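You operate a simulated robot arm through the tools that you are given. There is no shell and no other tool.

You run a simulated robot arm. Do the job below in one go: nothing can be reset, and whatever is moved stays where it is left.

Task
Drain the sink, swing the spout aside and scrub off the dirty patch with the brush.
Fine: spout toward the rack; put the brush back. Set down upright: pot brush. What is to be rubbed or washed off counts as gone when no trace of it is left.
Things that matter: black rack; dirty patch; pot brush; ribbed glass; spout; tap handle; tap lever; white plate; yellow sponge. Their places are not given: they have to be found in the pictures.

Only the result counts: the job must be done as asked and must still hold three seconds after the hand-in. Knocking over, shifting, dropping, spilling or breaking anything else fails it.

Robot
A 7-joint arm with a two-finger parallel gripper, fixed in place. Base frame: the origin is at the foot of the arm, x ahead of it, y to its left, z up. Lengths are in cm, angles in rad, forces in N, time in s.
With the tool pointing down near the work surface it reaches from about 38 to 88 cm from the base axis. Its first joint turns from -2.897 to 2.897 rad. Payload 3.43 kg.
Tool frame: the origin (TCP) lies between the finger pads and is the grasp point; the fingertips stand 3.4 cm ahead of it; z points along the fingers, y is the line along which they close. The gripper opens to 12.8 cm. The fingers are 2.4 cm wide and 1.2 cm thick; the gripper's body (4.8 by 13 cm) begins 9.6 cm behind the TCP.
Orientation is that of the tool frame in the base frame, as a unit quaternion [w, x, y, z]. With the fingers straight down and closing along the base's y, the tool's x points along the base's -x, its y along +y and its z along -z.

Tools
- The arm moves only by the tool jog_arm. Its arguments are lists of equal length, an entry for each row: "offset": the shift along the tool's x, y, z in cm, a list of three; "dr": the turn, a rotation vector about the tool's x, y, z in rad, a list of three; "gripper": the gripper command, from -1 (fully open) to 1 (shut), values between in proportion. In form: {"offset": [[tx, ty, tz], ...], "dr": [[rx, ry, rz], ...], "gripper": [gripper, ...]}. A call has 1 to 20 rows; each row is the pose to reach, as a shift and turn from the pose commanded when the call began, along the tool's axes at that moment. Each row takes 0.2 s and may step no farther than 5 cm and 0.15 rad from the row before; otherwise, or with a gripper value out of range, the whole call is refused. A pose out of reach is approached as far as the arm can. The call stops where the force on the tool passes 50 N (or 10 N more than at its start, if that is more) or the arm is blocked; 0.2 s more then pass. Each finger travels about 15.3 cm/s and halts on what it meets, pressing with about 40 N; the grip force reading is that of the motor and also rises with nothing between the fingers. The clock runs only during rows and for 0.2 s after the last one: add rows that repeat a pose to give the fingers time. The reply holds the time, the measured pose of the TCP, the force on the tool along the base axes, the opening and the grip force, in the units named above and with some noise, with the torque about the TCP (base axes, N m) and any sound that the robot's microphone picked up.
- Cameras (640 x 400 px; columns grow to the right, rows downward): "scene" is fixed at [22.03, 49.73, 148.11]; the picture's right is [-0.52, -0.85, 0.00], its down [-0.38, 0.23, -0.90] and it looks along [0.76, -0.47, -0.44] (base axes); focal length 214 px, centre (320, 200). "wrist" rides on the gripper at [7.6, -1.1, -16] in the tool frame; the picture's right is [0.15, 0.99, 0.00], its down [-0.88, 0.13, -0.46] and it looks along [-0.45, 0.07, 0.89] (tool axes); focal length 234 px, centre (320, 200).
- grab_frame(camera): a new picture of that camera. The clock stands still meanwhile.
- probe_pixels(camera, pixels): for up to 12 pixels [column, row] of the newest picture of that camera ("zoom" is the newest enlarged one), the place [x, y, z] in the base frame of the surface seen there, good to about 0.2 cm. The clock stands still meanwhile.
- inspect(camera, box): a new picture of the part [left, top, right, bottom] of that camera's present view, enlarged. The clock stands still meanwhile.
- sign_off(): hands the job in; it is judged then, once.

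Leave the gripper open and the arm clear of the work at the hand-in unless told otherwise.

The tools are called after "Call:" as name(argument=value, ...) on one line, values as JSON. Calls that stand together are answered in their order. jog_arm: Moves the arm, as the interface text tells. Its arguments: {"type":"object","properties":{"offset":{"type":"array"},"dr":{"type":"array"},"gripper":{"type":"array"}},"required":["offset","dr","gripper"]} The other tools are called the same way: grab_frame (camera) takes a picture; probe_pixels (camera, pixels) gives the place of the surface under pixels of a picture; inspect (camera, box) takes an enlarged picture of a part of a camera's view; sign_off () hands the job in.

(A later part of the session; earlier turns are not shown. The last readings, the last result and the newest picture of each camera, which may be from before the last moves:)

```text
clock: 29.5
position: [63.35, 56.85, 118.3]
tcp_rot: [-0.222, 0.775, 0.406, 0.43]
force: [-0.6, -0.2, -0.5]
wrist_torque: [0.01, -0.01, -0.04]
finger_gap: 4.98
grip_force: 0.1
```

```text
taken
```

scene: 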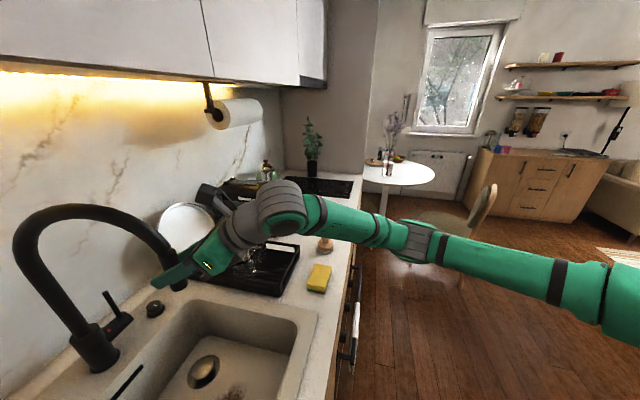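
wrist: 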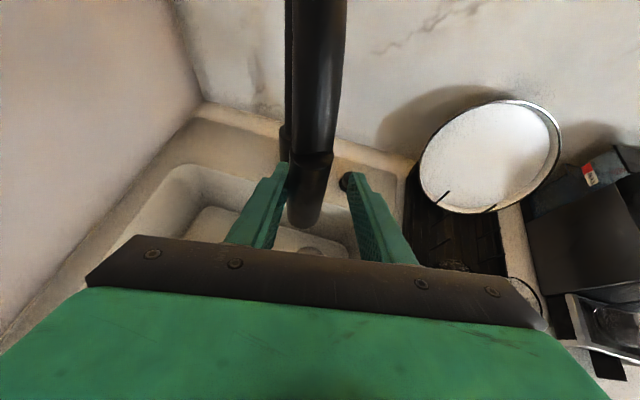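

The spout follows with almost no force. I continue along the arc to about 80° of swing, turning the heading slightly.

Call:
jog_arm(offset=[[0.375, 2.2, 0.601], [0.866, 4.32, 1.383], [1.477, 6.34, 2.358], [2.188, 8.22, 3.494], [3.001, 9.94, 4.793], [3.906, 11.51, 6.238], [4.886, 12.88, 7.803], [5.942, 14.05, 9.491], [6.679, 14.69, 10.666]], dr=[[0.0212, 0, -0.0133], [0.0424, 0, -0.0266], [0.0636, 0, -0.0398], [0.0848, 0, -0.0531], [0.106, 0, -0.0664], [0.127, 0, -0.0797], [0.148, 0, -0.093], [0.17, 0, -0.106], [0.17, 0, -0.106]], gripper=[0.22, 0.22, 0.22, 0.22, 0.22, 0.22, 0.22, 0.22, 0.22])

Call:
grab_frame(camera="wrist")

Call:
grab_frame(camera="scene")

```text
clock: 31.0
position: [76.25, 57.54, 118.73]
tcp_rot: [-0.265, 0.734, 0.476, 0.406]
force: [-42.1, 21.4, 1.0]
wrist_torque: [-0.67, 0.04, -1.55]
finger_gap: 7.64
grip_force: 23.4
stopped in row 7: the force on the tool passed its limit at 69 N (the readings are from after the stop); the commanded pose is now the measured one
```

```text
taken
```

wrist: 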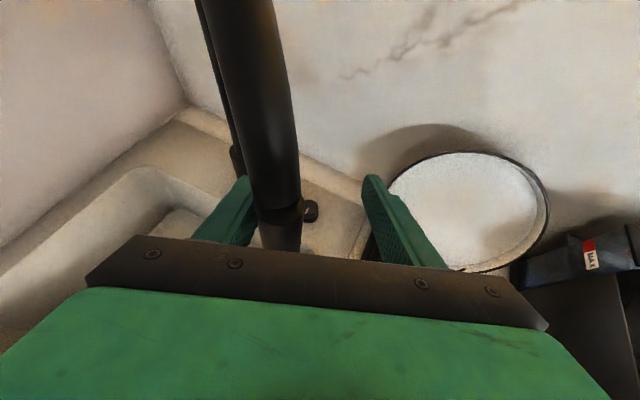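

```text
taken
```

scene: 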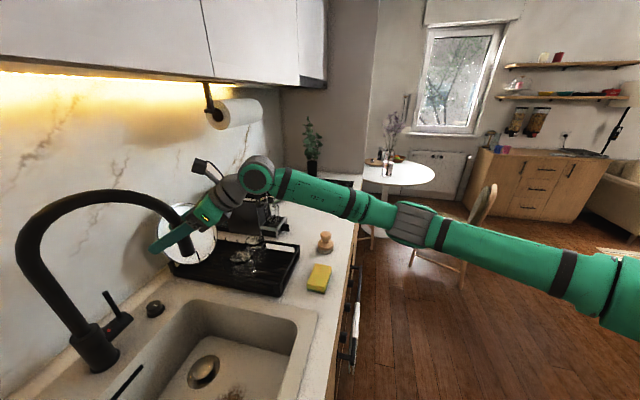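

The push stopped at 69 N with the left finger loaded. I probe where the spout and plate are now.

Call:
probe_pixels(camera="wrist", pixels=[[280, 240], [270, 180], [262, 80], [290, 200], [245, 200], [375, 190], [235, 60], [228, 10]])

Call:
inspect(camera="scene", box=[0, 150, 320, 350])

Call:
probe_pixels(camera="zoom", pixels=[[90, 90], [150, 82], [220, 85], [280, 105], [330, 130], [360, 150], [375, 190], [60, 150], [75, 250], [290, 205], [100, 310], [345, 200]])

```text
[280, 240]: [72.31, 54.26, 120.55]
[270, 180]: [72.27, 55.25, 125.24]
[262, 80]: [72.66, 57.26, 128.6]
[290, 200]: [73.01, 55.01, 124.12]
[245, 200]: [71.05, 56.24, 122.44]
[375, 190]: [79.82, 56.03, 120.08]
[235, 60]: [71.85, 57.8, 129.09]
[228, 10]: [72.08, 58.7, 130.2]
```

```text
2.00 times, centred on (160, 250) of scene
```

zoom: 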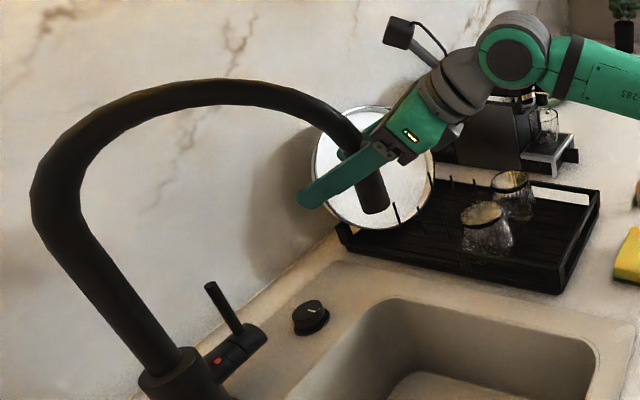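

```text
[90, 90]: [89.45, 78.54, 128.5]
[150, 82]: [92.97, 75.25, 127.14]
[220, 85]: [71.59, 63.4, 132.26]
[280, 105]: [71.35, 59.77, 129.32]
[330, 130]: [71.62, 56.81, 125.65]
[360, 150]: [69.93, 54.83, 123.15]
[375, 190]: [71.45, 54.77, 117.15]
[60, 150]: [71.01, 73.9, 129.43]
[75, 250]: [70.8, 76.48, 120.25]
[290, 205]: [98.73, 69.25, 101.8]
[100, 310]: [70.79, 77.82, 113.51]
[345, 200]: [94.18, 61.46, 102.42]
```

The spout stands at about 54° of swing (outlet near (72.7,56)) and resisted firmly there, as at a stop. I open the fingers and back off horizontally toward the robot.

Call:
jog_arm(offset=[[0, 0, 0], [0, 0, 0], [-1.6, 0, -2.54], [-3.2, 0, -5.09], [-4.8, 0, -7.63], [-6.4, 0, -10.2]], dr=[[0, 0, 0], [0, 0, 0], [0, 0, 0], [0, 0, 0], [0, 0, 0], [0, 0, 0]], gripper=[-0.6, -0.6, -0.6, -0.6, -0.6, -0.6])

Call:
grab_frame(camera="wrist")

Call:
grab_frame(camera="scene")

```text
clock: 32.4
position: [72.19, 46.41, 118.49]
tcp_rot: [-0.262, 0.736, 0.474, 0.406]
force: [-0.4, 0.9, -0.3]
wrist_torque: [-0.01, -0.02, -0.05]
finger_gap: 10.2
grip_force: 0.0
```

```text
taken
```

wrist: 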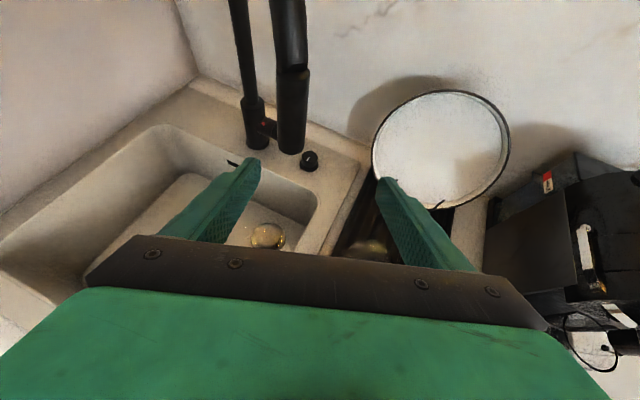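

```text
taken
```

scene: 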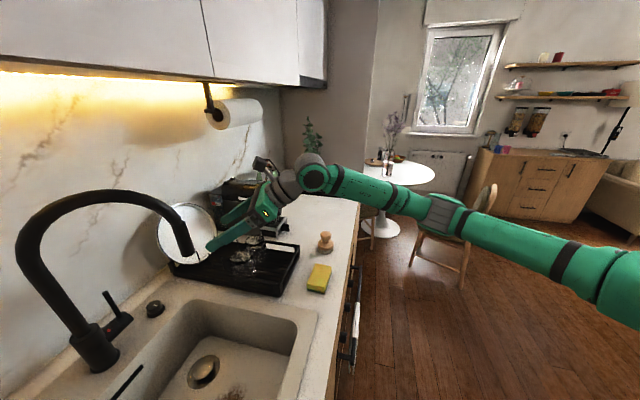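

Call:
probe_pixels(camera="wrist", pixels=[[290, 145], [281, 140], [303, 140], [290, 100], [285, 50], [252, 110], [310, 160], [268, 236]])

Call:
probe_pixels(camera="scene", pixels=[[190, 250], [186, 230], [180, 240], [203, 370], [215, 355], [260, 355], [232, 392], [250, 340]])

Call:
inspect(camera="scene", box=[150, 300, 310, 400])

```text
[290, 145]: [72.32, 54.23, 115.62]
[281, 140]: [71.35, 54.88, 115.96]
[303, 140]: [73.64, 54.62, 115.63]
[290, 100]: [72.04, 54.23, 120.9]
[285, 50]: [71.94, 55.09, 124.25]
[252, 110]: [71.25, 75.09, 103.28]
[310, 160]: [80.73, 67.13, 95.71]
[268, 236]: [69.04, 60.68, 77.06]
```

```text
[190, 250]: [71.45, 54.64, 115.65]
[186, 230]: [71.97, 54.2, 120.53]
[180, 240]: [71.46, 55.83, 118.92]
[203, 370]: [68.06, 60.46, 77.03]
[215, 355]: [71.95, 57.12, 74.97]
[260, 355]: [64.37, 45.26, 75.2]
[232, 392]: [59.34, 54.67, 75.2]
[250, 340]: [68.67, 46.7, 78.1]
```

```text
4.00 times, centred on (230, 350) of scene
```

zoom: 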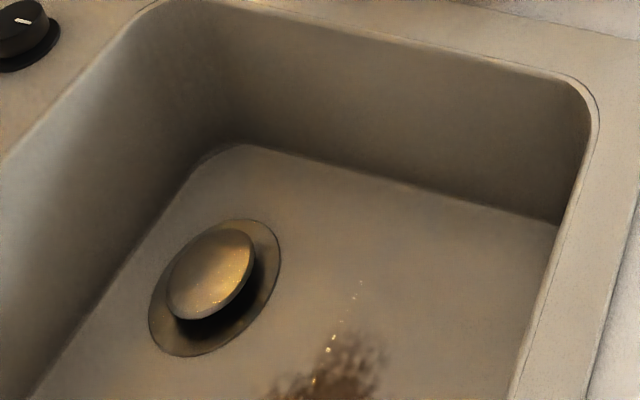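

The sink floor now reads z 75.2 instead of 76.6, so the water has run off. The spout outlet is at (72.5,55.9). To be sure that this is its stop, I straddle it again and push once more gently toward the rack.

Call:
jog_arm(offset=[[0, -2, 0], [0, -3.9, 0], [2.1, -3.9, 3.4], [4.25, -3.9, 6.78], [4.25, -3.3, 6.78], [4.25, -2.7, 6.78], [4.25, -2.1, 6.78], [4.25, -1.5, 6.78], [4.25, -0.9, 6.78], [4.25, -0.3, 6.78]], dr=[[0, 0, 0], [0, 0, 0], [0, 0, 0], [0, 0, 0], [0, 0, 0], [0, 0, 0], [0, 0, 0], [0, 0, 0], [0, 0, 0], [0, 0, 0]], gripper=[0.22, 0.22, 0.22, 0.22, 0.22, 0.22, 0.22, 0.22, 0.22, 0.22])

Call:
grab_frame(camera="wrist")

Call:
grab_frame(camera="scene")

```text
clock: 34.6
position: [74.55, 53.86, 118.72]
tcp_rot: [-0.262, 0.735, 0.476, 0.406]
force: [-45.2, 8.2, -8.7]
wrist_torque: [-0.37, 0.76, 0.75]
finger_gap: 7.51
grip_force: 21.8
```

```text
taken
```

wrist: 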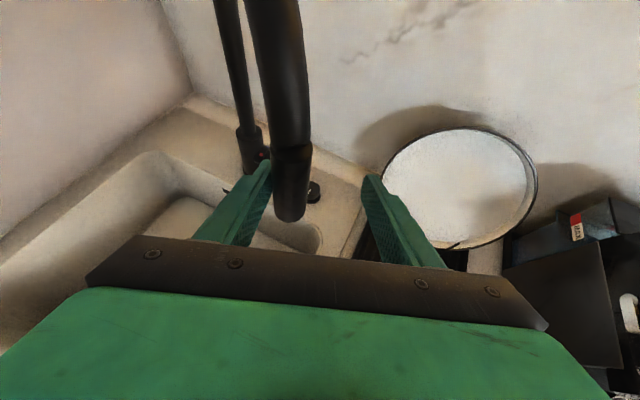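

```text
taken
```

scene: 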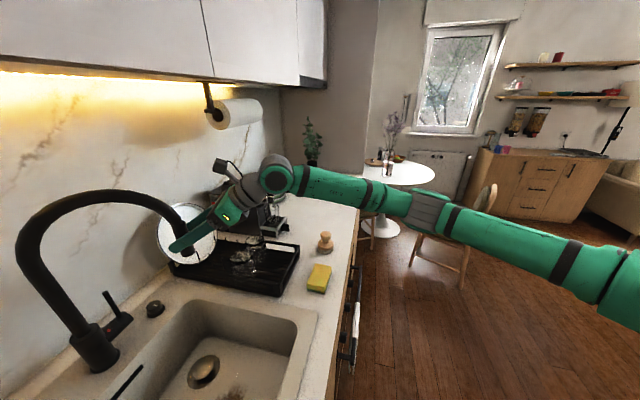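

Same place, 45 N against a hard stop: the spout is fully swung toward the rack. I release and back off.

Call:
jog_arm(offset=[[0, 0, 0], [0, 0, 0], [-1.6, 0, -2.54], [-3.2, 0, -5.09], [-4.8, 0, -7.63], [-6.4, 0, -10.2]], dr=[[0, 0, 0], [0, 0, 0], [0, 0, 0], [0, 0, 0], [0, 0, 0], [0, 0, 0]], gripper=[-0.6, -0.6, -0.6, -0.6, -0.6, -0.6])

Call:
grab_frame(camera="scene")

Call:
inspect(camera="scene", box=[200, 180, 360, 300])

Call:
probe_pixels(camera="zoom", pixels=[[500, 210], [500, 230], [470, 235], [530, 235], [500, 255], [475, 265], [525, 265], [500, 280], [470, 330], [60, 60], [200, 80], [310, 130]])

```text
clock: 36.0
position: [70.2, 42.83, 118.57]
tcp_rot: [-0.261, 0.736, 0.474, 0.407]
force: [-0.1, -0.3, 0.3]
wrist_torque: [-0.03, -0.01, 0.01]
finger_gap: 10.24
grip_force: 0.0
```

```text
taken
```

scene: 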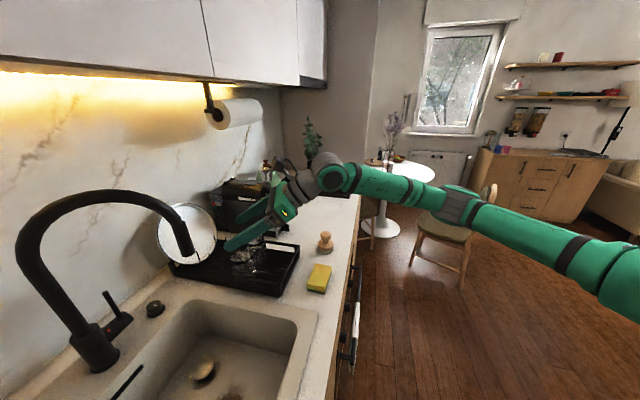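

```text
3.33 times, centred on (280, 240) of scene
```

zoom: 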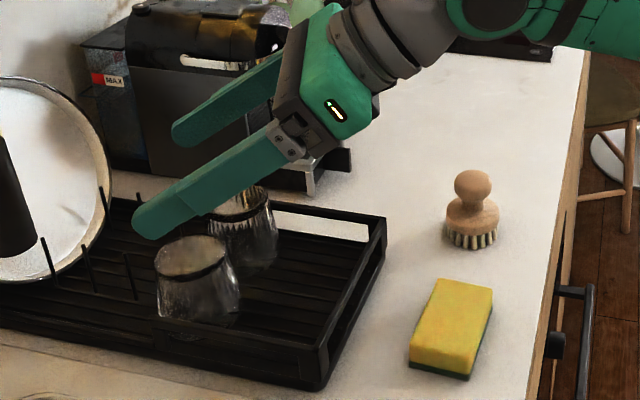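

```text
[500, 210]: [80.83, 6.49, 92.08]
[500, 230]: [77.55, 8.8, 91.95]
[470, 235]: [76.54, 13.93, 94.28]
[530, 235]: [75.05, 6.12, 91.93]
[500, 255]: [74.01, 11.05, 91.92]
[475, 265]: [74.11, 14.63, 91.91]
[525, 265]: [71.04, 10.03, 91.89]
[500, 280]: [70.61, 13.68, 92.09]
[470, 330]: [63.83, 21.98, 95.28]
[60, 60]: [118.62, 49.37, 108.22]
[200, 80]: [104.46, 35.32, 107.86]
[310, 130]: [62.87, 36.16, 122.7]
```

I probe the brush more exactly (ball at zoom (472,187), body (472,215), bristles (472,238)) and the neighbourhood.

Call:
probe_pixels(camera="zoom", pixels=[[472, 176], [472, 188], [458, 187], [486, 187], [472, 203], [452, 215], [493, 215], [472, 220], [472, 232], [455, 240], [490, 240], [472, 246]])

```text
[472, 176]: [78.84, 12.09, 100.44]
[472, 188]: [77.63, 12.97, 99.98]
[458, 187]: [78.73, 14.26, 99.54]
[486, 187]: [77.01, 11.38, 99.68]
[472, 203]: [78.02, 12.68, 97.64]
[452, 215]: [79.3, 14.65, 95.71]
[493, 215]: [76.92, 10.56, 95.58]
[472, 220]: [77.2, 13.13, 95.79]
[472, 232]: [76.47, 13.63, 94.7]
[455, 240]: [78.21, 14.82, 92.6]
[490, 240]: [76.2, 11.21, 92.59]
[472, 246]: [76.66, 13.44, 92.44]
```

The brush's ball is centred near (78.3,12.4), ball top near z 101, counter z 91.9. I move over it while tilting the tool back to vertical, fingers 7 cm apart.

Call:
jog_arm(offset=[[-1.94, 2.5, -2.37], [-3.88, 5.0, -4.73], [-5.81, 7.49, -7.1], [-7.75, 9.99, -9.47], [-9.69, 12.49, -11.83], [-11.63, 14.99, -14.2], [-13.56, 17.48, -16.56], [-15.5, 19.98, -18.93]], dr=[[0, -0.126, 0], [0, -0.252, 0], [0, -0.378, 0], [0, -0.504, 0], [0, -0.63, 0], [0, -0.756, 0], [0, -0.882, 0], [0, -1.009, 0]], gripper=[-0.1, -0.1, -0.1, -0.1, -0.1, -0.1, -0.1, -0.1])

Call:
jog_arm(offset=[[0, 0, 0], [0, 0, 0], [0, 0, 0], [0, 0, 0], [0, 0, 0], [0, 0, 0]], dr=[[0, 0, 0.14], [0, 0, 0.28], [0, 0, 0.42], [0, 0, 0.56], [0, 0, 0.7], [0, 0, 0.84]], gripper=[-0.1, -0.1, -0.1, -0.1, -0.1, -0.1])

Call:
grab_frame(camera="wrist")

Call:
grab_frame(camera="scene")

```text
clock: 37.8
position: [78.22, 12.35, 115.71]
tcp_rot: [0.001, 0.841, 0.541, 0.0]
force: [0.5, -0.1, 0.1]
wrist_torque: [-0.01, -0.02, 0.0]
finger_gap: 7.06
grip_force: 0.0
```

```text
clock: 39.2
position: [78.31, 12.11, 115.69]
tcp_rot: [0.0, 0.989, 0.149, 0.001]
force: [1.1, 0.2, -0.1]
wrist_torque: [0.01, 0.02, -0.03]
finger_gap: 7.04
grip_force: 0.1
```

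```text
taken
```

wrist: 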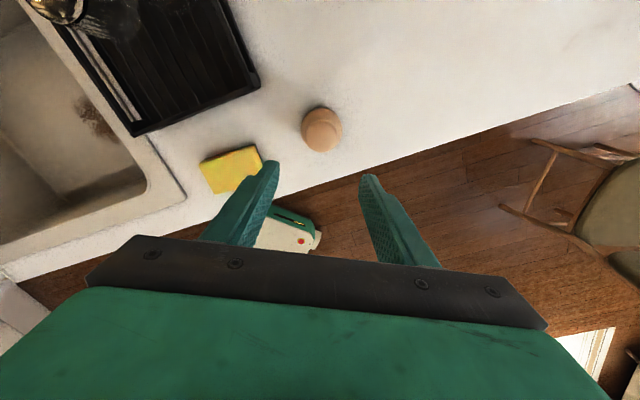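

```text
taken
```

scene: 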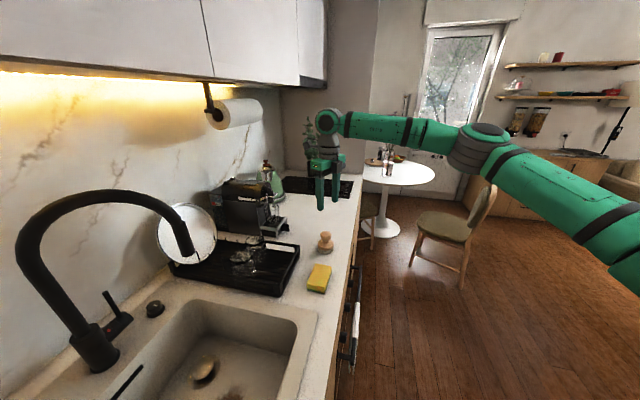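

The brush is at (322,130) in the wrist view. I enlarge and probe it for its exact centre.

Call:
inspect(camera="wrist", box=[280, 95, 376, 155])

Call:
probe_pixels(camera="zoom", pixels=[[310, 270], [210, 270], [405, 260], [310, 340], [310, 190], [260, 120], [150, 220], [400, 180], [310, 110], [170, 150], [360, 330], [240, 320]])

```text
6.67 times, centred on (328, 125) of wrist
```

zoom: 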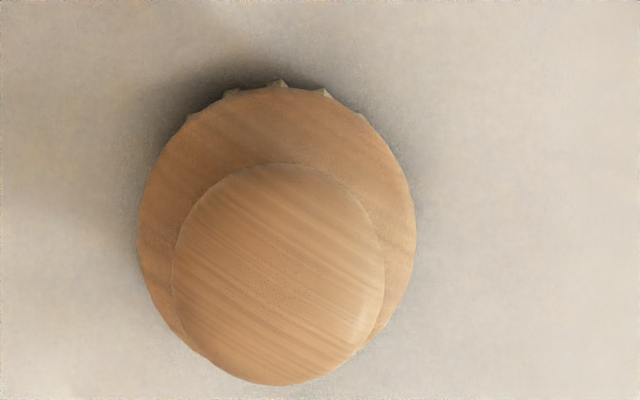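

```text
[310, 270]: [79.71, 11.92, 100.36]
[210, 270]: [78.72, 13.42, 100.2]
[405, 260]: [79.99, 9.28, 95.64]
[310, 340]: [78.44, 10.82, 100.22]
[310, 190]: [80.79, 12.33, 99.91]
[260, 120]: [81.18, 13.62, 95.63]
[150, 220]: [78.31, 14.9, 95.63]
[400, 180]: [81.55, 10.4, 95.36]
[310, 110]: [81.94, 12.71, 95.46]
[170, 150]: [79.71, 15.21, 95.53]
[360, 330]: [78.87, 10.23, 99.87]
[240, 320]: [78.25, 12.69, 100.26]
```

The brush axis is about (79.3,12.25), ball about 4.2 cm wide at z≈99, body top z≈96. I centre over it and descend with the fingers 7 cm open, to tips at z≈99.

Call:
jog_arm(offset=[[0.97, 0.21, 0], [0.97, 0.21, 4.5], [0.97, 0.21, 9], [0.97, 0.21, 13.2], [0.97, 0.21, 13.2]], dr=[[0, 0, 0], [0, 0, 0], [0, 0, 0], [0, 0, 0], [0, 0, 0]], gripper=[-0.1, -0.1, -0.1, -0.1, -0.1])

Call:
grab_frame(camera="wrist")

Call:
inspect(camera="scene", box=[260, 190, 388, 270])

```text
clock: 40.4
position: [79.26, 12.34, 102.26]
tcp_rot: [0.0, 0.989, 0.15, 0.001]
force: [-0.7, -0.2, -0.1]
wrist_torque: [0.01, 0.02, -0.01]
finger_gap: 7.04
grip_force: 0.1
```

```text
taken
```

wrist: 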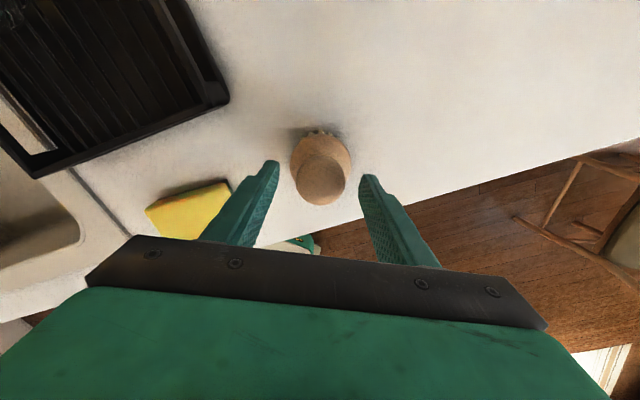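

```text
5.00 times, centred on (324, 230) of scene
```

zoom: 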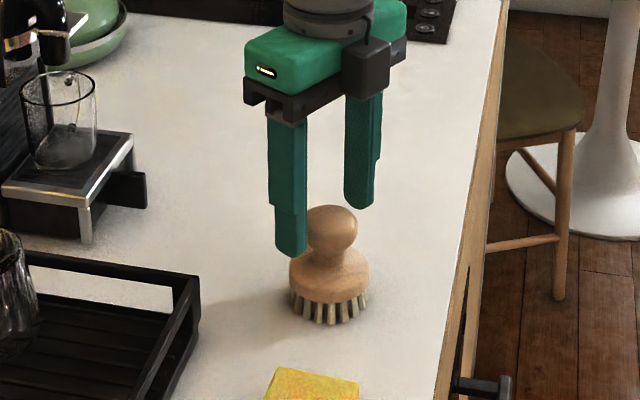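

Fingers are on either side of the ball. I go down 2 cm and close.

Call:
jog_arm(offset=[[0, 0, 1], [0, 0, 2], [0, 0, 2], [0, 0, 2], [0, 0, 2], [0, 0, 2]], dr=[[0, 0, 0], [0, 0, 0], [0, 0, 0], [0, 0, 0], [0, 0, 0], [0, 0, 0]], gripper=[-0.1, -0.1, 0.2, 0.6, 1, 1])

Call:
inspect(camera="scene", box=[260, 190, 388, 270])

Call:
grab_frame(camera="wrist")

```text
clock: 41.8
position: [79.17, 12.32, 100.52]
tcp_rot: [0.0, 0.989, 0.15, 0.001]
force: [-0.9, -0.5, 0.4]
wrist_torque: [0.02, 0.01, 0.02]
finger_gap: 4.16
grip_force: 39.5
```

```text
5.00 times, centred on (324, 230) of scene
```

zoom: 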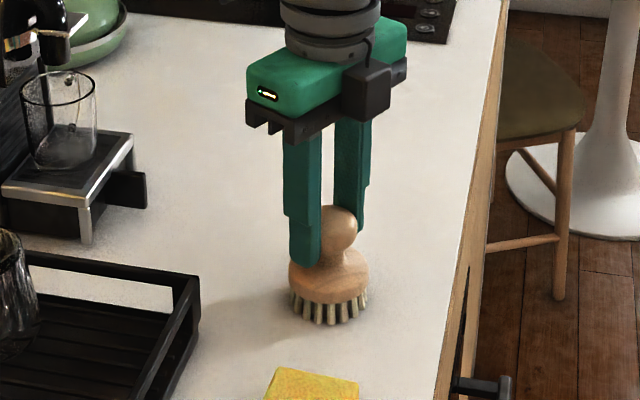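

```text
taken
```

wrist: 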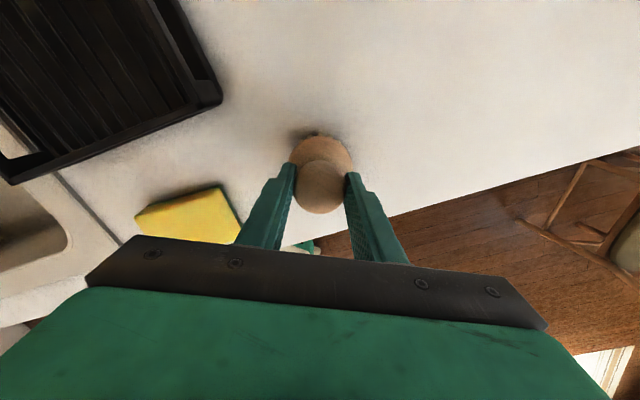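

The brush is held (gap 4.16 cm, brush foot 8.5 cm below the TCP). I lift it straight up, first a little.

Call:
jog_arm(offset=[[0, 0, -1], [0, 0, -3], [0, 0, -7], [0, 0, -11.5], [0, 0, -16], [0, 0, -19]], dr=[[0, 0, 0], [0, 0, 0], [0, 0, 0], [0, 0, 0], [0, 0, 0], [0, 0, 0]], gripper=[1, 1, 1, 1, 1, 1])

Call:
grab_frame(camera="wrist")

Call:
inspect(camera="scene", box=[240, 130, 400, 230])

Call:
inspect(camera="scene", box=[150, 300, 310, 400])

Call:
probe_pixels(camera="zoom", pixels=[[330, 360], [280, 385], [385, 360], [350, 335], [330, 395], [450, 390], [500, 390], [555, 222], [240, 145], [420, 300], [300, 340], [120, 330]])

```text
clock: 43.2
position: [79.12, 12.43, 119.6]
tcp_rot: [-0.001, 0.989, 0.15, 0.001]
force: [0.1, 0.0, -1.3]
wrist_torque: [0.01, 0.06, 0.0]
finger_gap: 4.19
grip_force: 40.2
```

```text
taken
```

wrist: 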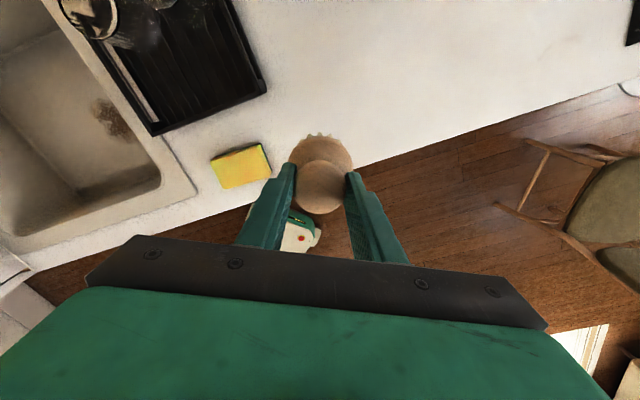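

```text
4.00 times, centred on (320, 180) of scene
```

zoom: 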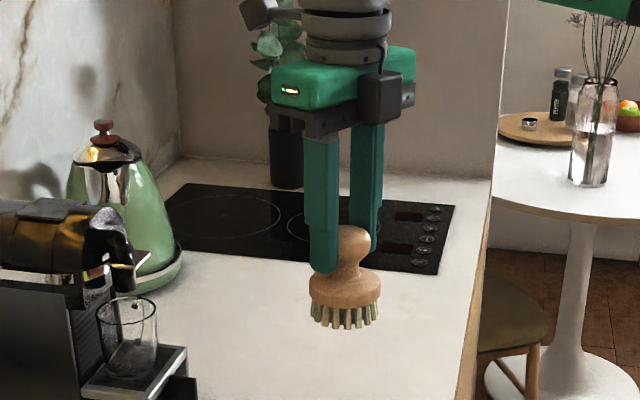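

```text
4.00 times, centred on (230, 350) of scene
```

zoom: 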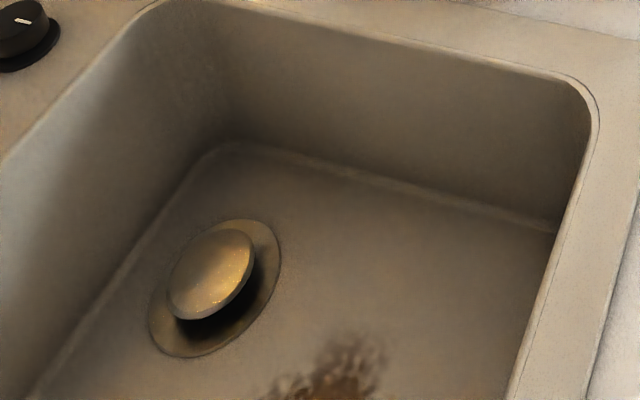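

```text
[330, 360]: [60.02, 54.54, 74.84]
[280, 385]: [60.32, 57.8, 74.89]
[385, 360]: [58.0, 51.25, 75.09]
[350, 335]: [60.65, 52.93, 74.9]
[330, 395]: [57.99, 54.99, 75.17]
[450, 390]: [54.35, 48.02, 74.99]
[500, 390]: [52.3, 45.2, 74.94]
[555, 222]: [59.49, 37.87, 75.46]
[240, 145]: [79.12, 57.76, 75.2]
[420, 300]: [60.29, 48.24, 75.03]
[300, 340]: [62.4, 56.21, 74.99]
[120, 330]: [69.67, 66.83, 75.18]
```

The brush lifted cleanly. The patch is visible in the wrist view at (110,115); I enlarge it and probe its extent.

Call:
inspect(camera="wrist", box=[50, 70, 178, 150])

Call:
probe_pixels(camera="zoom", pixels=[[310, 230], [200, 140], [250, 125], [340, 140], [390, 200], [420, 270], [370, 320], [290, 330], [230, 270], [210, 200], [500, 330], [550, 420]])

```text
5.00 times, centred on (114, 110) of wrist
```

zoom: 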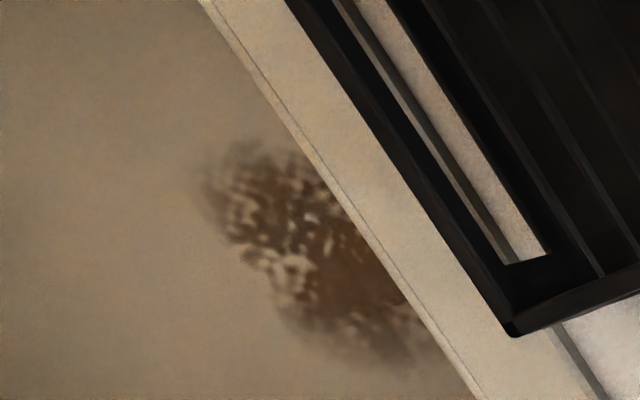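

```text
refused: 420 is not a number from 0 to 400
```

I move the brush at this height over the sink, stopping short of the patch, so that the wrist camera sees it.

Call:
jog_arm(offset=[[-1.49, -4.14, 0], [-2.98, -8.27, 0], [-4.47, -12.41, 0], [-5.96, -16.55, 0], [-7.45, -20.68, 0], [-8.95, -24.82, 0], [-10.44, -28.95, 0], [-11.93, -33.09, 0], [-13.42, -37.23, 0], [-14.91, -41.36, 0], [-16.4, -45.5, 0]], dr=[[0, 0, -0.0455], [0, 0, -0.091], [0, 0, -0.1365], [0, 0, -0.182], [0, 0, -0.2275], [0, 0, -0.273], [0, 0, -0.3185], [0, 0, -0.364], [0, 0, -0.4095], [0, 0, -0.455], [0, 0, -0.5]], gripper=[1, 1, 1, 1, 1, 1, 1, 1, 1, 1, 1])

Call:
grab_frame(camera="wrist")

Call:
grab_frame(camera="scene")

```text
clock: 45.6
position: [49.99, 50.68, 119.51]
tcp_rot: [0.001, 0.921, 0.389, 0.0]
force: [0.3, -0.5, -1.7]
wrist_torque: [0.07, 0.08, 0.01]
finger_gap: 4.16
grip_force: 40.1
```

```text
taken
```

wrist: 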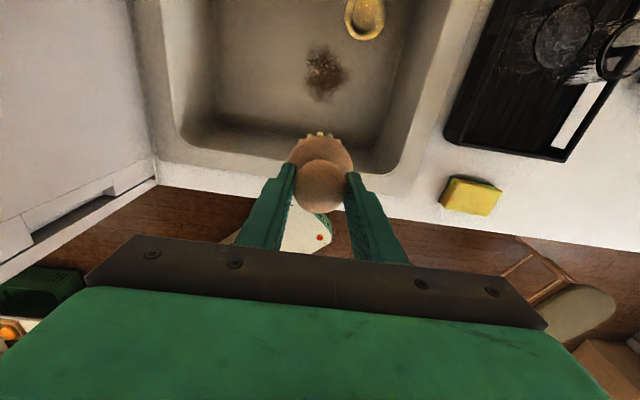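

```text
taken
```

scene: 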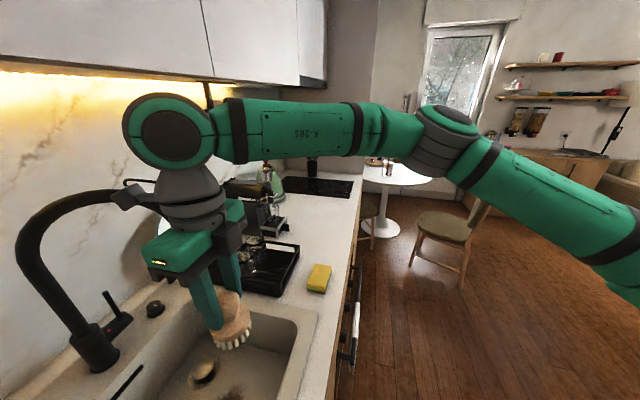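

The patch is clear at (325,75) in the wrist view. I enlarge it and probe its edges, and the sink walls around.

Call:
inspect(camera="wrist", box=[261, 35, 389, 115])

Call:
probe_pixels(camera="zoom", pixels=[[320, 200], [240, 100], [320, 60], [420, 120], [430, 190], [380, 270], [320, 330], [240, 220], [220, 150], [420, 250], [290, 290], [560, 300]])

Call:
probe_pixels(camera="wrist", pixels=[[380, 145], [372, 168], [225, 145], [270, 125], [390, 100], [405, 120], [360, 20], [220, 120], [420, 60]])

```text
5.00 times, centred on (325, 75) of wrist
```

zoom: 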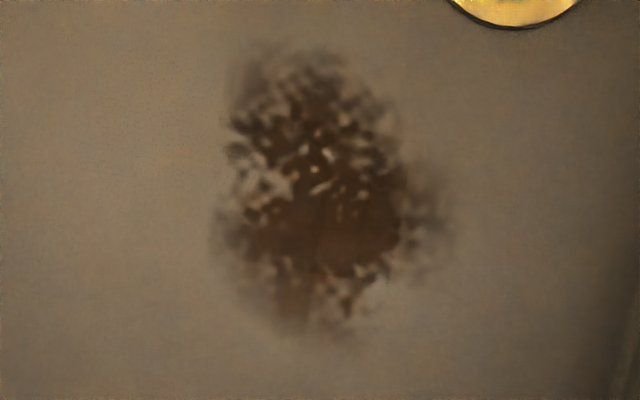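

```text
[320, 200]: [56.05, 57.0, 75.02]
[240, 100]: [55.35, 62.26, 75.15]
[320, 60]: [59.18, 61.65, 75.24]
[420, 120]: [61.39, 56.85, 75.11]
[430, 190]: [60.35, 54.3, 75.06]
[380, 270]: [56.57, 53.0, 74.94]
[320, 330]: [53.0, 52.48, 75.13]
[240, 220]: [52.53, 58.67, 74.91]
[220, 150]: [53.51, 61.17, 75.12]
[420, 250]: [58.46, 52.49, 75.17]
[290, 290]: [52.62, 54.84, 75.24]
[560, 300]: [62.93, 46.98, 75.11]
```

```text
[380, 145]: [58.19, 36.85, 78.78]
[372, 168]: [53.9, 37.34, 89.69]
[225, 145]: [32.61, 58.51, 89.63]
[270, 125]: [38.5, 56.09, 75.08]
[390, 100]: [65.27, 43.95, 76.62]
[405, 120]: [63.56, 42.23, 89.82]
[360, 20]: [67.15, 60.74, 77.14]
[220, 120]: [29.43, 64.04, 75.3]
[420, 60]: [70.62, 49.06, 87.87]
```

The patch spans about ±5 cm around (56.3,57.2), floor z≈75.0; the front wall and drain are far enough. I move over its centre and lower the brush to about 2.5 cm above the floor.

Call:
jog_arm(offset=[[4.5, 0, 0], [9.05, 0, 0], [9.05, 0, 4.8], [9.05, 0, 9.6], [9.05, 0, 14.4], [9.05, 0, 19.2], [9.05, 0, 24], [9.05, 0, 28.8], [9.05, 0, 33.5], [9.05, 0, 33.5]], dr=[[0, 0, 0], [0, 0, 0], [0, 0, 0], [0, 0, 0], [0, 0, 0], [0, 0, 0], [0, 0, 0], [0, 0, 0], [0, 0, 0], [0, 0, 0]], gripper=[1, 1, 1, 1, 1, 1, 1, 1, 1, 1])

Call:
grab_frame(camera="wrist")

Call:
grab_frame(camera="scene")

```text
clock: 47.8
position: [55.92, 57.12, 86.23]
tcp_rot: [0.0, 0.921, 0.391, 0.001]
force: [0.0, 0.2, -0.3]
wrist_torque: [0.01, -0.01, -0.01]
finger_gap: 4.16
grip_force: 40.3
```

```text
taken
```

wrist: 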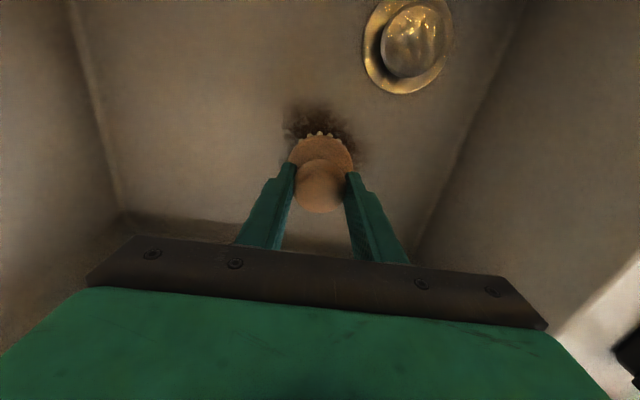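

```text
taken
```

scene: 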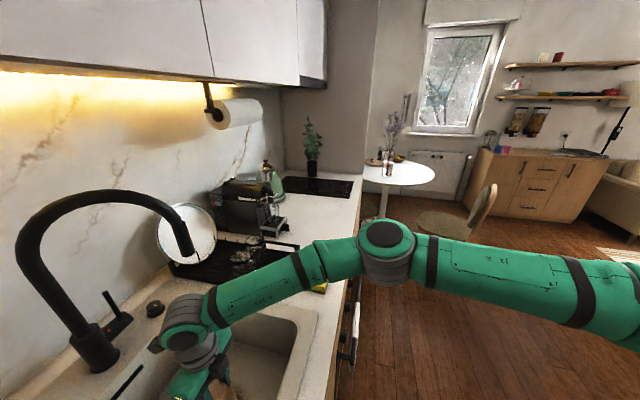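

No contact yet. I lower in small steps until the bristles press on the floor.

Call:
jog_arm(offset=[[0, 0, 1], [0, 0, 2], [0, 0, 2.5], [0, 0, 2.8]], dr=[[0, 0, 0], [0, 0, 0], [0, 0, 0], [0, 0, 0]], gripper=[1, 1, 1, 1])

```text
clock: 48.8
position: [56.16, 57.09, 83.49]
tcp_rot: [0.001, 0.921, 0.39, 0.001]
force: [-6.4, -11.1, 32.1]
wrist_torque: [-0.81, 0.55, -0.09]
finger_gap: 4.17
grip_force: 40.2
```

The bristles press with 32 N. I ease by 0.1 cm and stroke along the tool's x through the patch centre.

Call:
jog_arm(offset=[[0, 0, -0.1], [1.5, 0, -0.1], [3, 0, -0.1], [4.5, 0, -0.1], [6, 0, -0.1], [4, 0, -0.1], [2, 0, -0.1], [0, 0, -0.1], [-2, 0, -0.1], [-4, 0, -0.1], [-5.5, 0, -0.1], [-6.5, 0, -0.1], [-5, 0, -0.1], [-3, 0, -0.1], [-1, 0, -0.1]], dr=[[0, 0, 0], [0, 0, 0], [0, 0, 0], [0, 0, 0], [0, 0, 0], [0, 0, 0], [0, 0, 0], [0, 0, 0], [0, 0, 0], [0, 0, 0], [0, 0, 0], [0, 0, 0], [0, 0, 0], [0, 0, 0], [0, 0, 0]], gripper=[1, 1, 1, 1, 1, 1, 1, 1, 1, 1, 1, 1, 1, 1, 1])

Call:
grab_frame(camera="wrist")

```text
clock: 52.0
position: [55.73, 56.63, 83.19]
tcp_rot: [0.001, 0.921, 0.389, -0.001]
force: [-6.4, -6.5, 19.0]
wrist_torque: [-0.32, 0.15, -0.06]
finger_gap: 4.18
grip_force: 40.2
out of reach, approached as far as the arm can: row 5
```

```text
taken
```

wrist: 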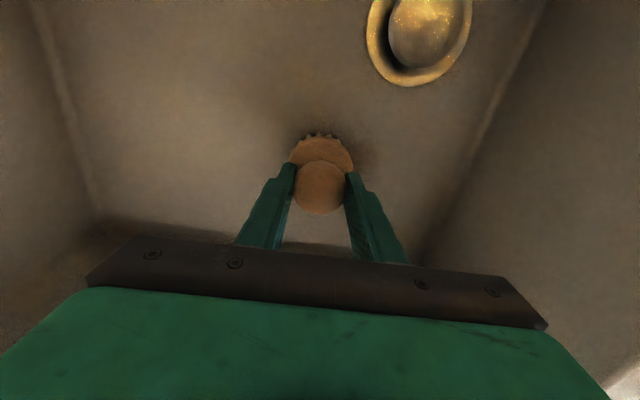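

The middle is coming clean (19 N). I now scrub the right-hand side of the patch in rows.

Call:
jog_arm(offset=[[0, 2.2, 0], [2, 2.2, 0], [4, 2.2, 0], [5.2, 2.2, 0], [4.8, 4.4, 0], [3, 4.4, 0], [1, 4.4, 0], [-1, 4.4, 0], [-3, 4.4, 0], [-5, 4.4, 0], [-5, 2.2, 0], [-3, 2.2, 0], [-1, 2.2, 0], [1, 2.2, 0], [3, 2.2, 0], [3, 5, 0], [1, 5, 0], [-1, 5, 0], [-3, 5, 0], [-3, 3, 0]], dr=[[0, 0, 0], [0, 0, 0], [0, 0, 0], [0, 0, 0], [0, 0, 0], [0, 0, 0], [0, 0, 0], [0, 0, 0], [0, 0, 0], [0, 0, 0], [0, 0, 0], [0, 0, 0], [0, 0, 0], [0, 0, 0], [0, 0, 0], [0, 0, 0], [0, 0, 0], [0, 0, 0], [0, 0, 0], [0, 0, 0]], gripper=[1, 1, 1, 1, 1, 1, 1, 1, 1, 1, 1, 1, 1, 1, 1, 1, 1, 1, 1, 1])

Call:
grab_frame(camera="wrist")

```text
clock: 56.2
position: [55.94, 52.16, 83.35]
tcp_rot: [0.001, 0.921, 0.389, 0.001]
force: [7.6, -7.2, 27.2]
wrist_torque: [-0.4, -0.31, 0.07]
finger_gap: 4.17
grip_force: 39.8
```

```text
taken
```

wrist: 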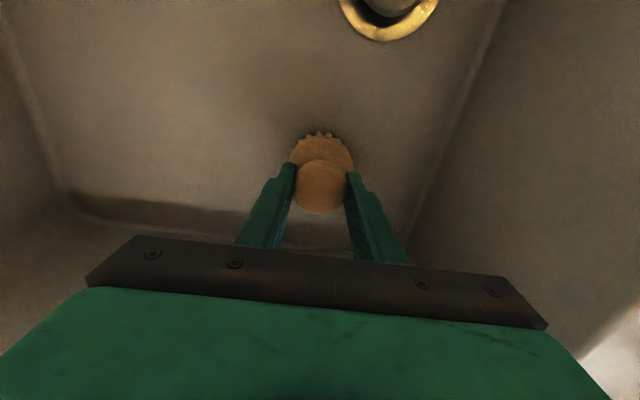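

The right side looks clean. Now the left-hand side.

Call:
jog_arm(offset=[[-0.5, -2, 0], [-0.5, -4.2, 0], [-0.5, -5.2, 0], [1.5, -5.2, 0], [3.5, -5.2, 0], [5.5, -5.2, 0], [7.5, -5.2, 0], [9, -5.2, 0], [9, -7.4, 0], [7, -7.4, 0], [5, -7.4, 0], [3, -7.4, 0], [1, -7.4, 0], [-1, -7.4, 0], [-1, -6.3, 0], [1, -6.3, 0], [3, -6.3, 0], [5, -6.3, 0], [7, -6.3, 0], [8.5, -6.3, 0]], dr=[[0, 0, 0], [0, 0, 0], [0, 0, 0], [0, 0, 0], [0, 0, 0], [0, 0, 0], [0, 0, 0], [0, 0, 0], [0, 0, 0], [0, 0, 0], [0, 0, 0], [0, 0, 0], [0, 0, 0], [0, 0, 0], [0, 0, 0], [0, 0, 0], [0, 0, 0], [0, 0, 0], [0, 0, 0], [0, 0, 0]], gripper=[1, 1, 1, 1, 1, 1, 1, 1, 1, 1, 1, 1, 1, 1, 1, 1, 1, 1, 1, 1])

Call:
grab_frame(camera="wrist")

```text
clock: 60.4
position: [56.82, 62.93, 83.15]
tcp_rot: [-0.001, 0.92, 0.392, 0.001]
force: [-2.3, 4.4, 18.1]
wrist_torque: [0.52, 0.12, 0.08]
finger_gap: 4.15
grip_force: 39.9
out of reach, approached as far as the arm can: row 8, 9
```

```text
taken
```

wrist: 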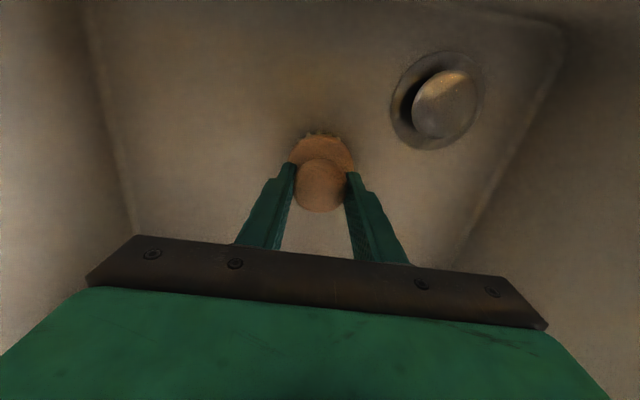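

I add crosswise passes over the whole patch, including the far and near edges.

Call:
jog_arm(offset=[[0.3, 1.8, 0], [0.3, 3.8, 0], [0.3, 5.3, 0], [-1.5, 6.8, 0], [-3.5, 5.3, 0], [-3.5, 3.3, 0], [-3.5, 1.3, 0], [-3.5, -0.7, 0], [-5.5, -1.2, 0], [-5.5, 1.3, 0], [-5.5, 3.3, 0], [-5.5, 5.3, 0], [-5.5, 7.3, 0], [-7.5, 7.3, 0], [-7.5, 5.3, 0], [-7.5, 3.3, 0], [-7.5, 1.3, 0], [-9.5, 1.3, 0], [-10, 3.3, 0], [-10, 5.3, 0]], dr=[[0, 0, 0], [0, 0, 0], [0, 0, 0], [0, 0, 0], [0, 0, 0], [0, 0, 0], [0, 0, 0], [0, 0, 0], [0, 0, 0], [0, 0, 0], [0, 0, 0], [0, 0, 0], [0, 0, 0], [0, 0, 0], [0, 0, 0], [0, 0, 0], [0, 0, 0], [0, 0, 0], [0, 0, 0], [0, 0, 0]], gripper=[1, 1, 1, 1, 1, 1, 1, 1, 1, 1, 1, 1, 1, 1, 1, 1, 1, 1, 1, 1])

```text
clock: 64.6
position: [54.15, 51.66, 83.12]
tcp_rot: [0.001, 0.921, 0.39, 0.001]
force: [1.4, -2.7, 9.9]
wrist_torque: [-0.2, 0.0, -0.08]
finger_gap: 4.13
grip_force: 40.0
```

Done with this pass. I lift the brush straight up and back to look at the floor.

Call:
jog_arm(offset=[[0, 0, -2], [0, 0, -6.5], [0, 0, -11], [0, 0, -15.5], [0, 0, -20], [0, 0, -24.5], [0, 0, -29], [-1, 0, -33], [-3, -1, -36]], dr=[[0, 0, 0], [0, 0, 0], [0, 0, 0], [0, 0, 0], [0, 0, 0], [0, 0, 0], [0, 0, 0], [0, 0, 0], [0, 0, 0]], gripper=[1, 1, 1, 1, 1, 1, 1, 1, 1])

Call:
grab_frame(camera="wrist")

Call:
inspect(camera="wrist", box=[240, 20, 400, 120])

Call:
grab_frame(camera="scene")

```text
clock: 66.6
position: [51.06, 50.43, 118.99]
tcp_rot: [0.001, 0.921, 0.389, 0.0]
force: [1.3, 0.0, -0.5]
wrist_torque: [0.0, 0.03, 0.01]
finger_gap: 4.15
grip_force: 40.2
```

```text
taken
```

wrist: 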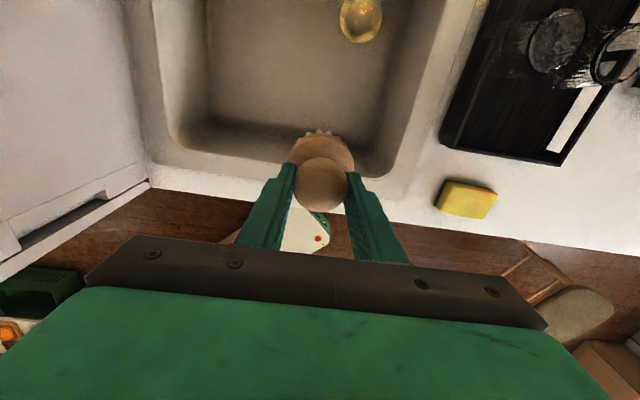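

```text
4.00 times, centred on (320, 70) of wrist
```

zoom: 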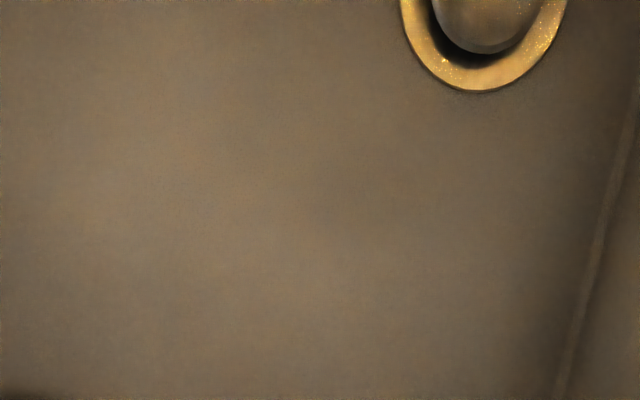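

```text
taken
```

scene: 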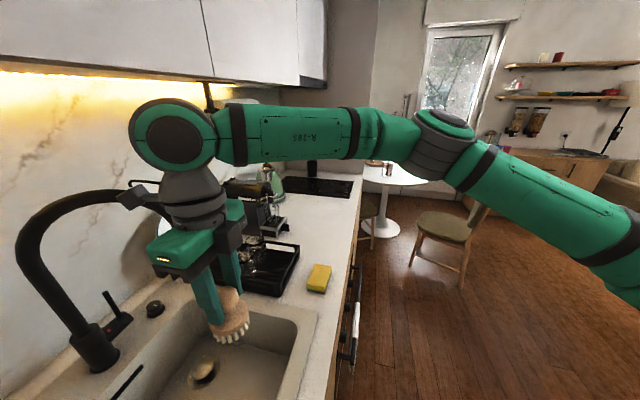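

It looks clean; there might be a faint shade near zoom (325,205). I enlarge further in several places.

Call:
inspect(camera="wrist", box=[290, 50, 354, 90])

Call:
inspect(camera="wrist", box=[264, 30, 392, 110])

Call:
probe_pixels(camera="zoom", pixels=[[320, 225], [320, 100], [320, 350], [200, 225], [450, 225]])

Call:
inspect(camera="scene", box=[190, 340, 286, 400])

```text
10.00 times, centred on (322, 70) of wrist
```

zoom: 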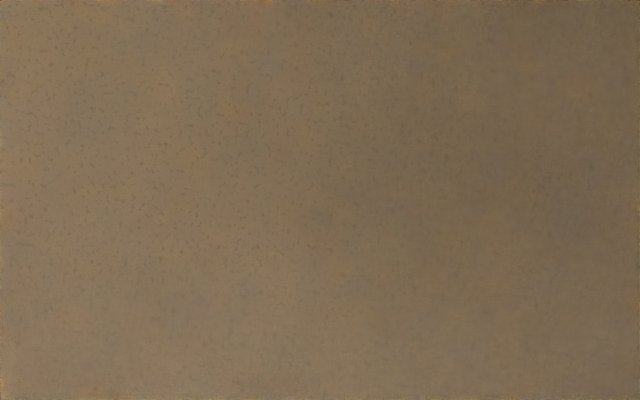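

```text
5.00 times, centred on (328, 70) of wrist
```

zoom: 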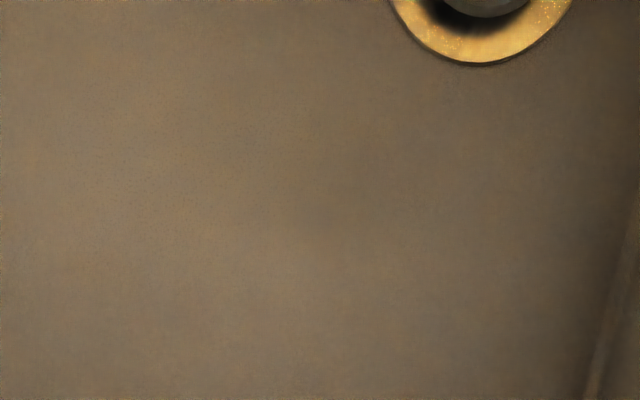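

```text
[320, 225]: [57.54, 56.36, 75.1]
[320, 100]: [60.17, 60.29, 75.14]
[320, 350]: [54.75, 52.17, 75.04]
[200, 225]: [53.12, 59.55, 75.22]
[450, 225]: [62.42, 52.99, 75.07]
```

```text
6.67 times, centred on (238, 370) of scene
```

zoom: 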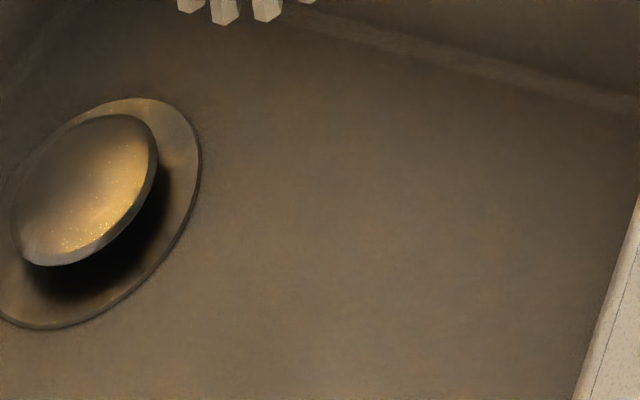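

No mark can be made out, but at the middle a very faint shade may be only lighting. To be sure, I scrub once more: back over the centre and down.

Call:
jog_arm(offset=[[4.3, -0.5, 0], [8.5, -1, 0], [8.5, -1, 4.8], [8.5, -1, 9.6], [8.5, -1, 14.4], [8.5, -1, 19.2], [8.5, -1, 24], [8.5, -1, 28.8], [8.5, -1, 33.5], [8.5, -1, 35.2], [8.5, -1, 36.0], [8.5, -1, 36.1]], dr=[[0, 0, 0], [0, 0, 0], [0, 0, 0], [0, 0, 0], [0, 0, 0], [0, 0, 0], [0, 0, 0], [0, 0, 0], [0, 0, 0], [0, 0, 0], [0, 0, 0], [0, 0, 0]], gripper=[1, 1, 1, 1, 1, 1, 1, 1, 1, 1, 1, 1])

```text
clock: 69.2
position: [56.56, 57.14, 83.19]
tcp_rot: [0.001, 0.921, 0.389, 0.0]
force: [-1.7, -1.6, 3.9]
wrist_torque: [-0.1, 0.09, -0.01]
finger_gap: 4.12
grip_force: 39.8
```

Only 4 N here, so I press 0.2 cm more and scrub in overlapping rows.

Call:
jog_arm(offset=[[0, 0, 0.2], [2, 0, 0.2], [4, 0, 0.2], [4.8, -1.5, 0.2], [3, -1.5, 0.2], [1, -1.5, 0.2], [-1, -1.5, 0.2], [-3, -1.5, 0.2], [-5, -1.5, 0.2], [-5, 0, 0.2], [-3, 0.5, 0.2], [-1, 1, 0.2], [1, 1, 0.2], [3, 1, 0.2], [4.5, 1.5, 0.2], [3, 2.5, 0.2], [1, 2.5, 0.2], [-1, 2.5, 0.2], [-3, 2.5, 0.2], [-5, 2.5, 0.2]], dr=[[0, 0, 0], [0, 0, 0], [0, 0, 0], [0, 0, 0], [0, 0, 0], [0, 0, 0], [0, 0, 0], [0, 0, 0], [0, 0, 0], [0, 0, 0], [0, 0, 0], [0, 0, 0], [0, 0, 0], [0, 0, 0], [0, 0, 0], [0, 0, 0], [0, 0, 0], [0, 0, 0], [0, 0, 0], [0, 0, 0]], gripper=[1, 1, 1, 1, 1, 1, 1, 1, 1, 1, 1, 1, 1, 1, 1, 1, 1, 1, 1, 1])

Call:
jog_arm(offset=[[-1, 0, 0], [-1, 1.5, 0], [1, 2, 0], [3, 2, 0], [5, 2, 0], [7, 2, 0], [8.5, 1.5, 0], [8.5, -0.5, 0], [9.5, -2.5, 0], [9.5, -4.5, 0], [9, -6, 0], [7, -6, 0], [5, -6, 0], [3, -6, 0], [1, -6, 0], [0, -5, 0], [2, -5, 0], [4, -5, 0], [6, -7, 0], [8, -7, 0]], dr=[[0, 0, 0], [0, 0, 0], [0, 0, 0], [0, 0, 0], [0, 0, 0], [0, 0, 0], [0, 0, 0], [0, 0, 0], [0, 0, 0], [0, 0, 0], [0, 0, 0], [0, 0, 0], [0, 0, 0], [0, 0, 0], [0, 0, 0], [0, 0, 0], [0, 0, 0], [0, 0, 0], [0, 0, 0], [0, 0, 0]], gripper=[1, 1, 1, 1, 1, 1, 1, 1, 1, 1, 1, 1, 1, 1, 1, 1, 1, 1, 1, 1])

```text
clock: 73.4
position: [54.48, 51.93, 83.01]
tcp_rot: [-0.001, 0.92, 0.391, 0.001]
force: [4.5, 14.1, 34.3]
wrist_torque: [0.77, -0.35, 0.06]
finger_gap: 4.17
grip_force: 40.4
```

```text
clock: 77.6
position: [55.06, 62.75, 82.94]
tcp_rot: [-0.001, 0.921, 0.39, 0.001]
force: [-9.5, -9.7, 37.6]
wrist_torque: [-0.11, 0.06, -0.04]
finger_gap: 4.13
grip_force: 40.0
```

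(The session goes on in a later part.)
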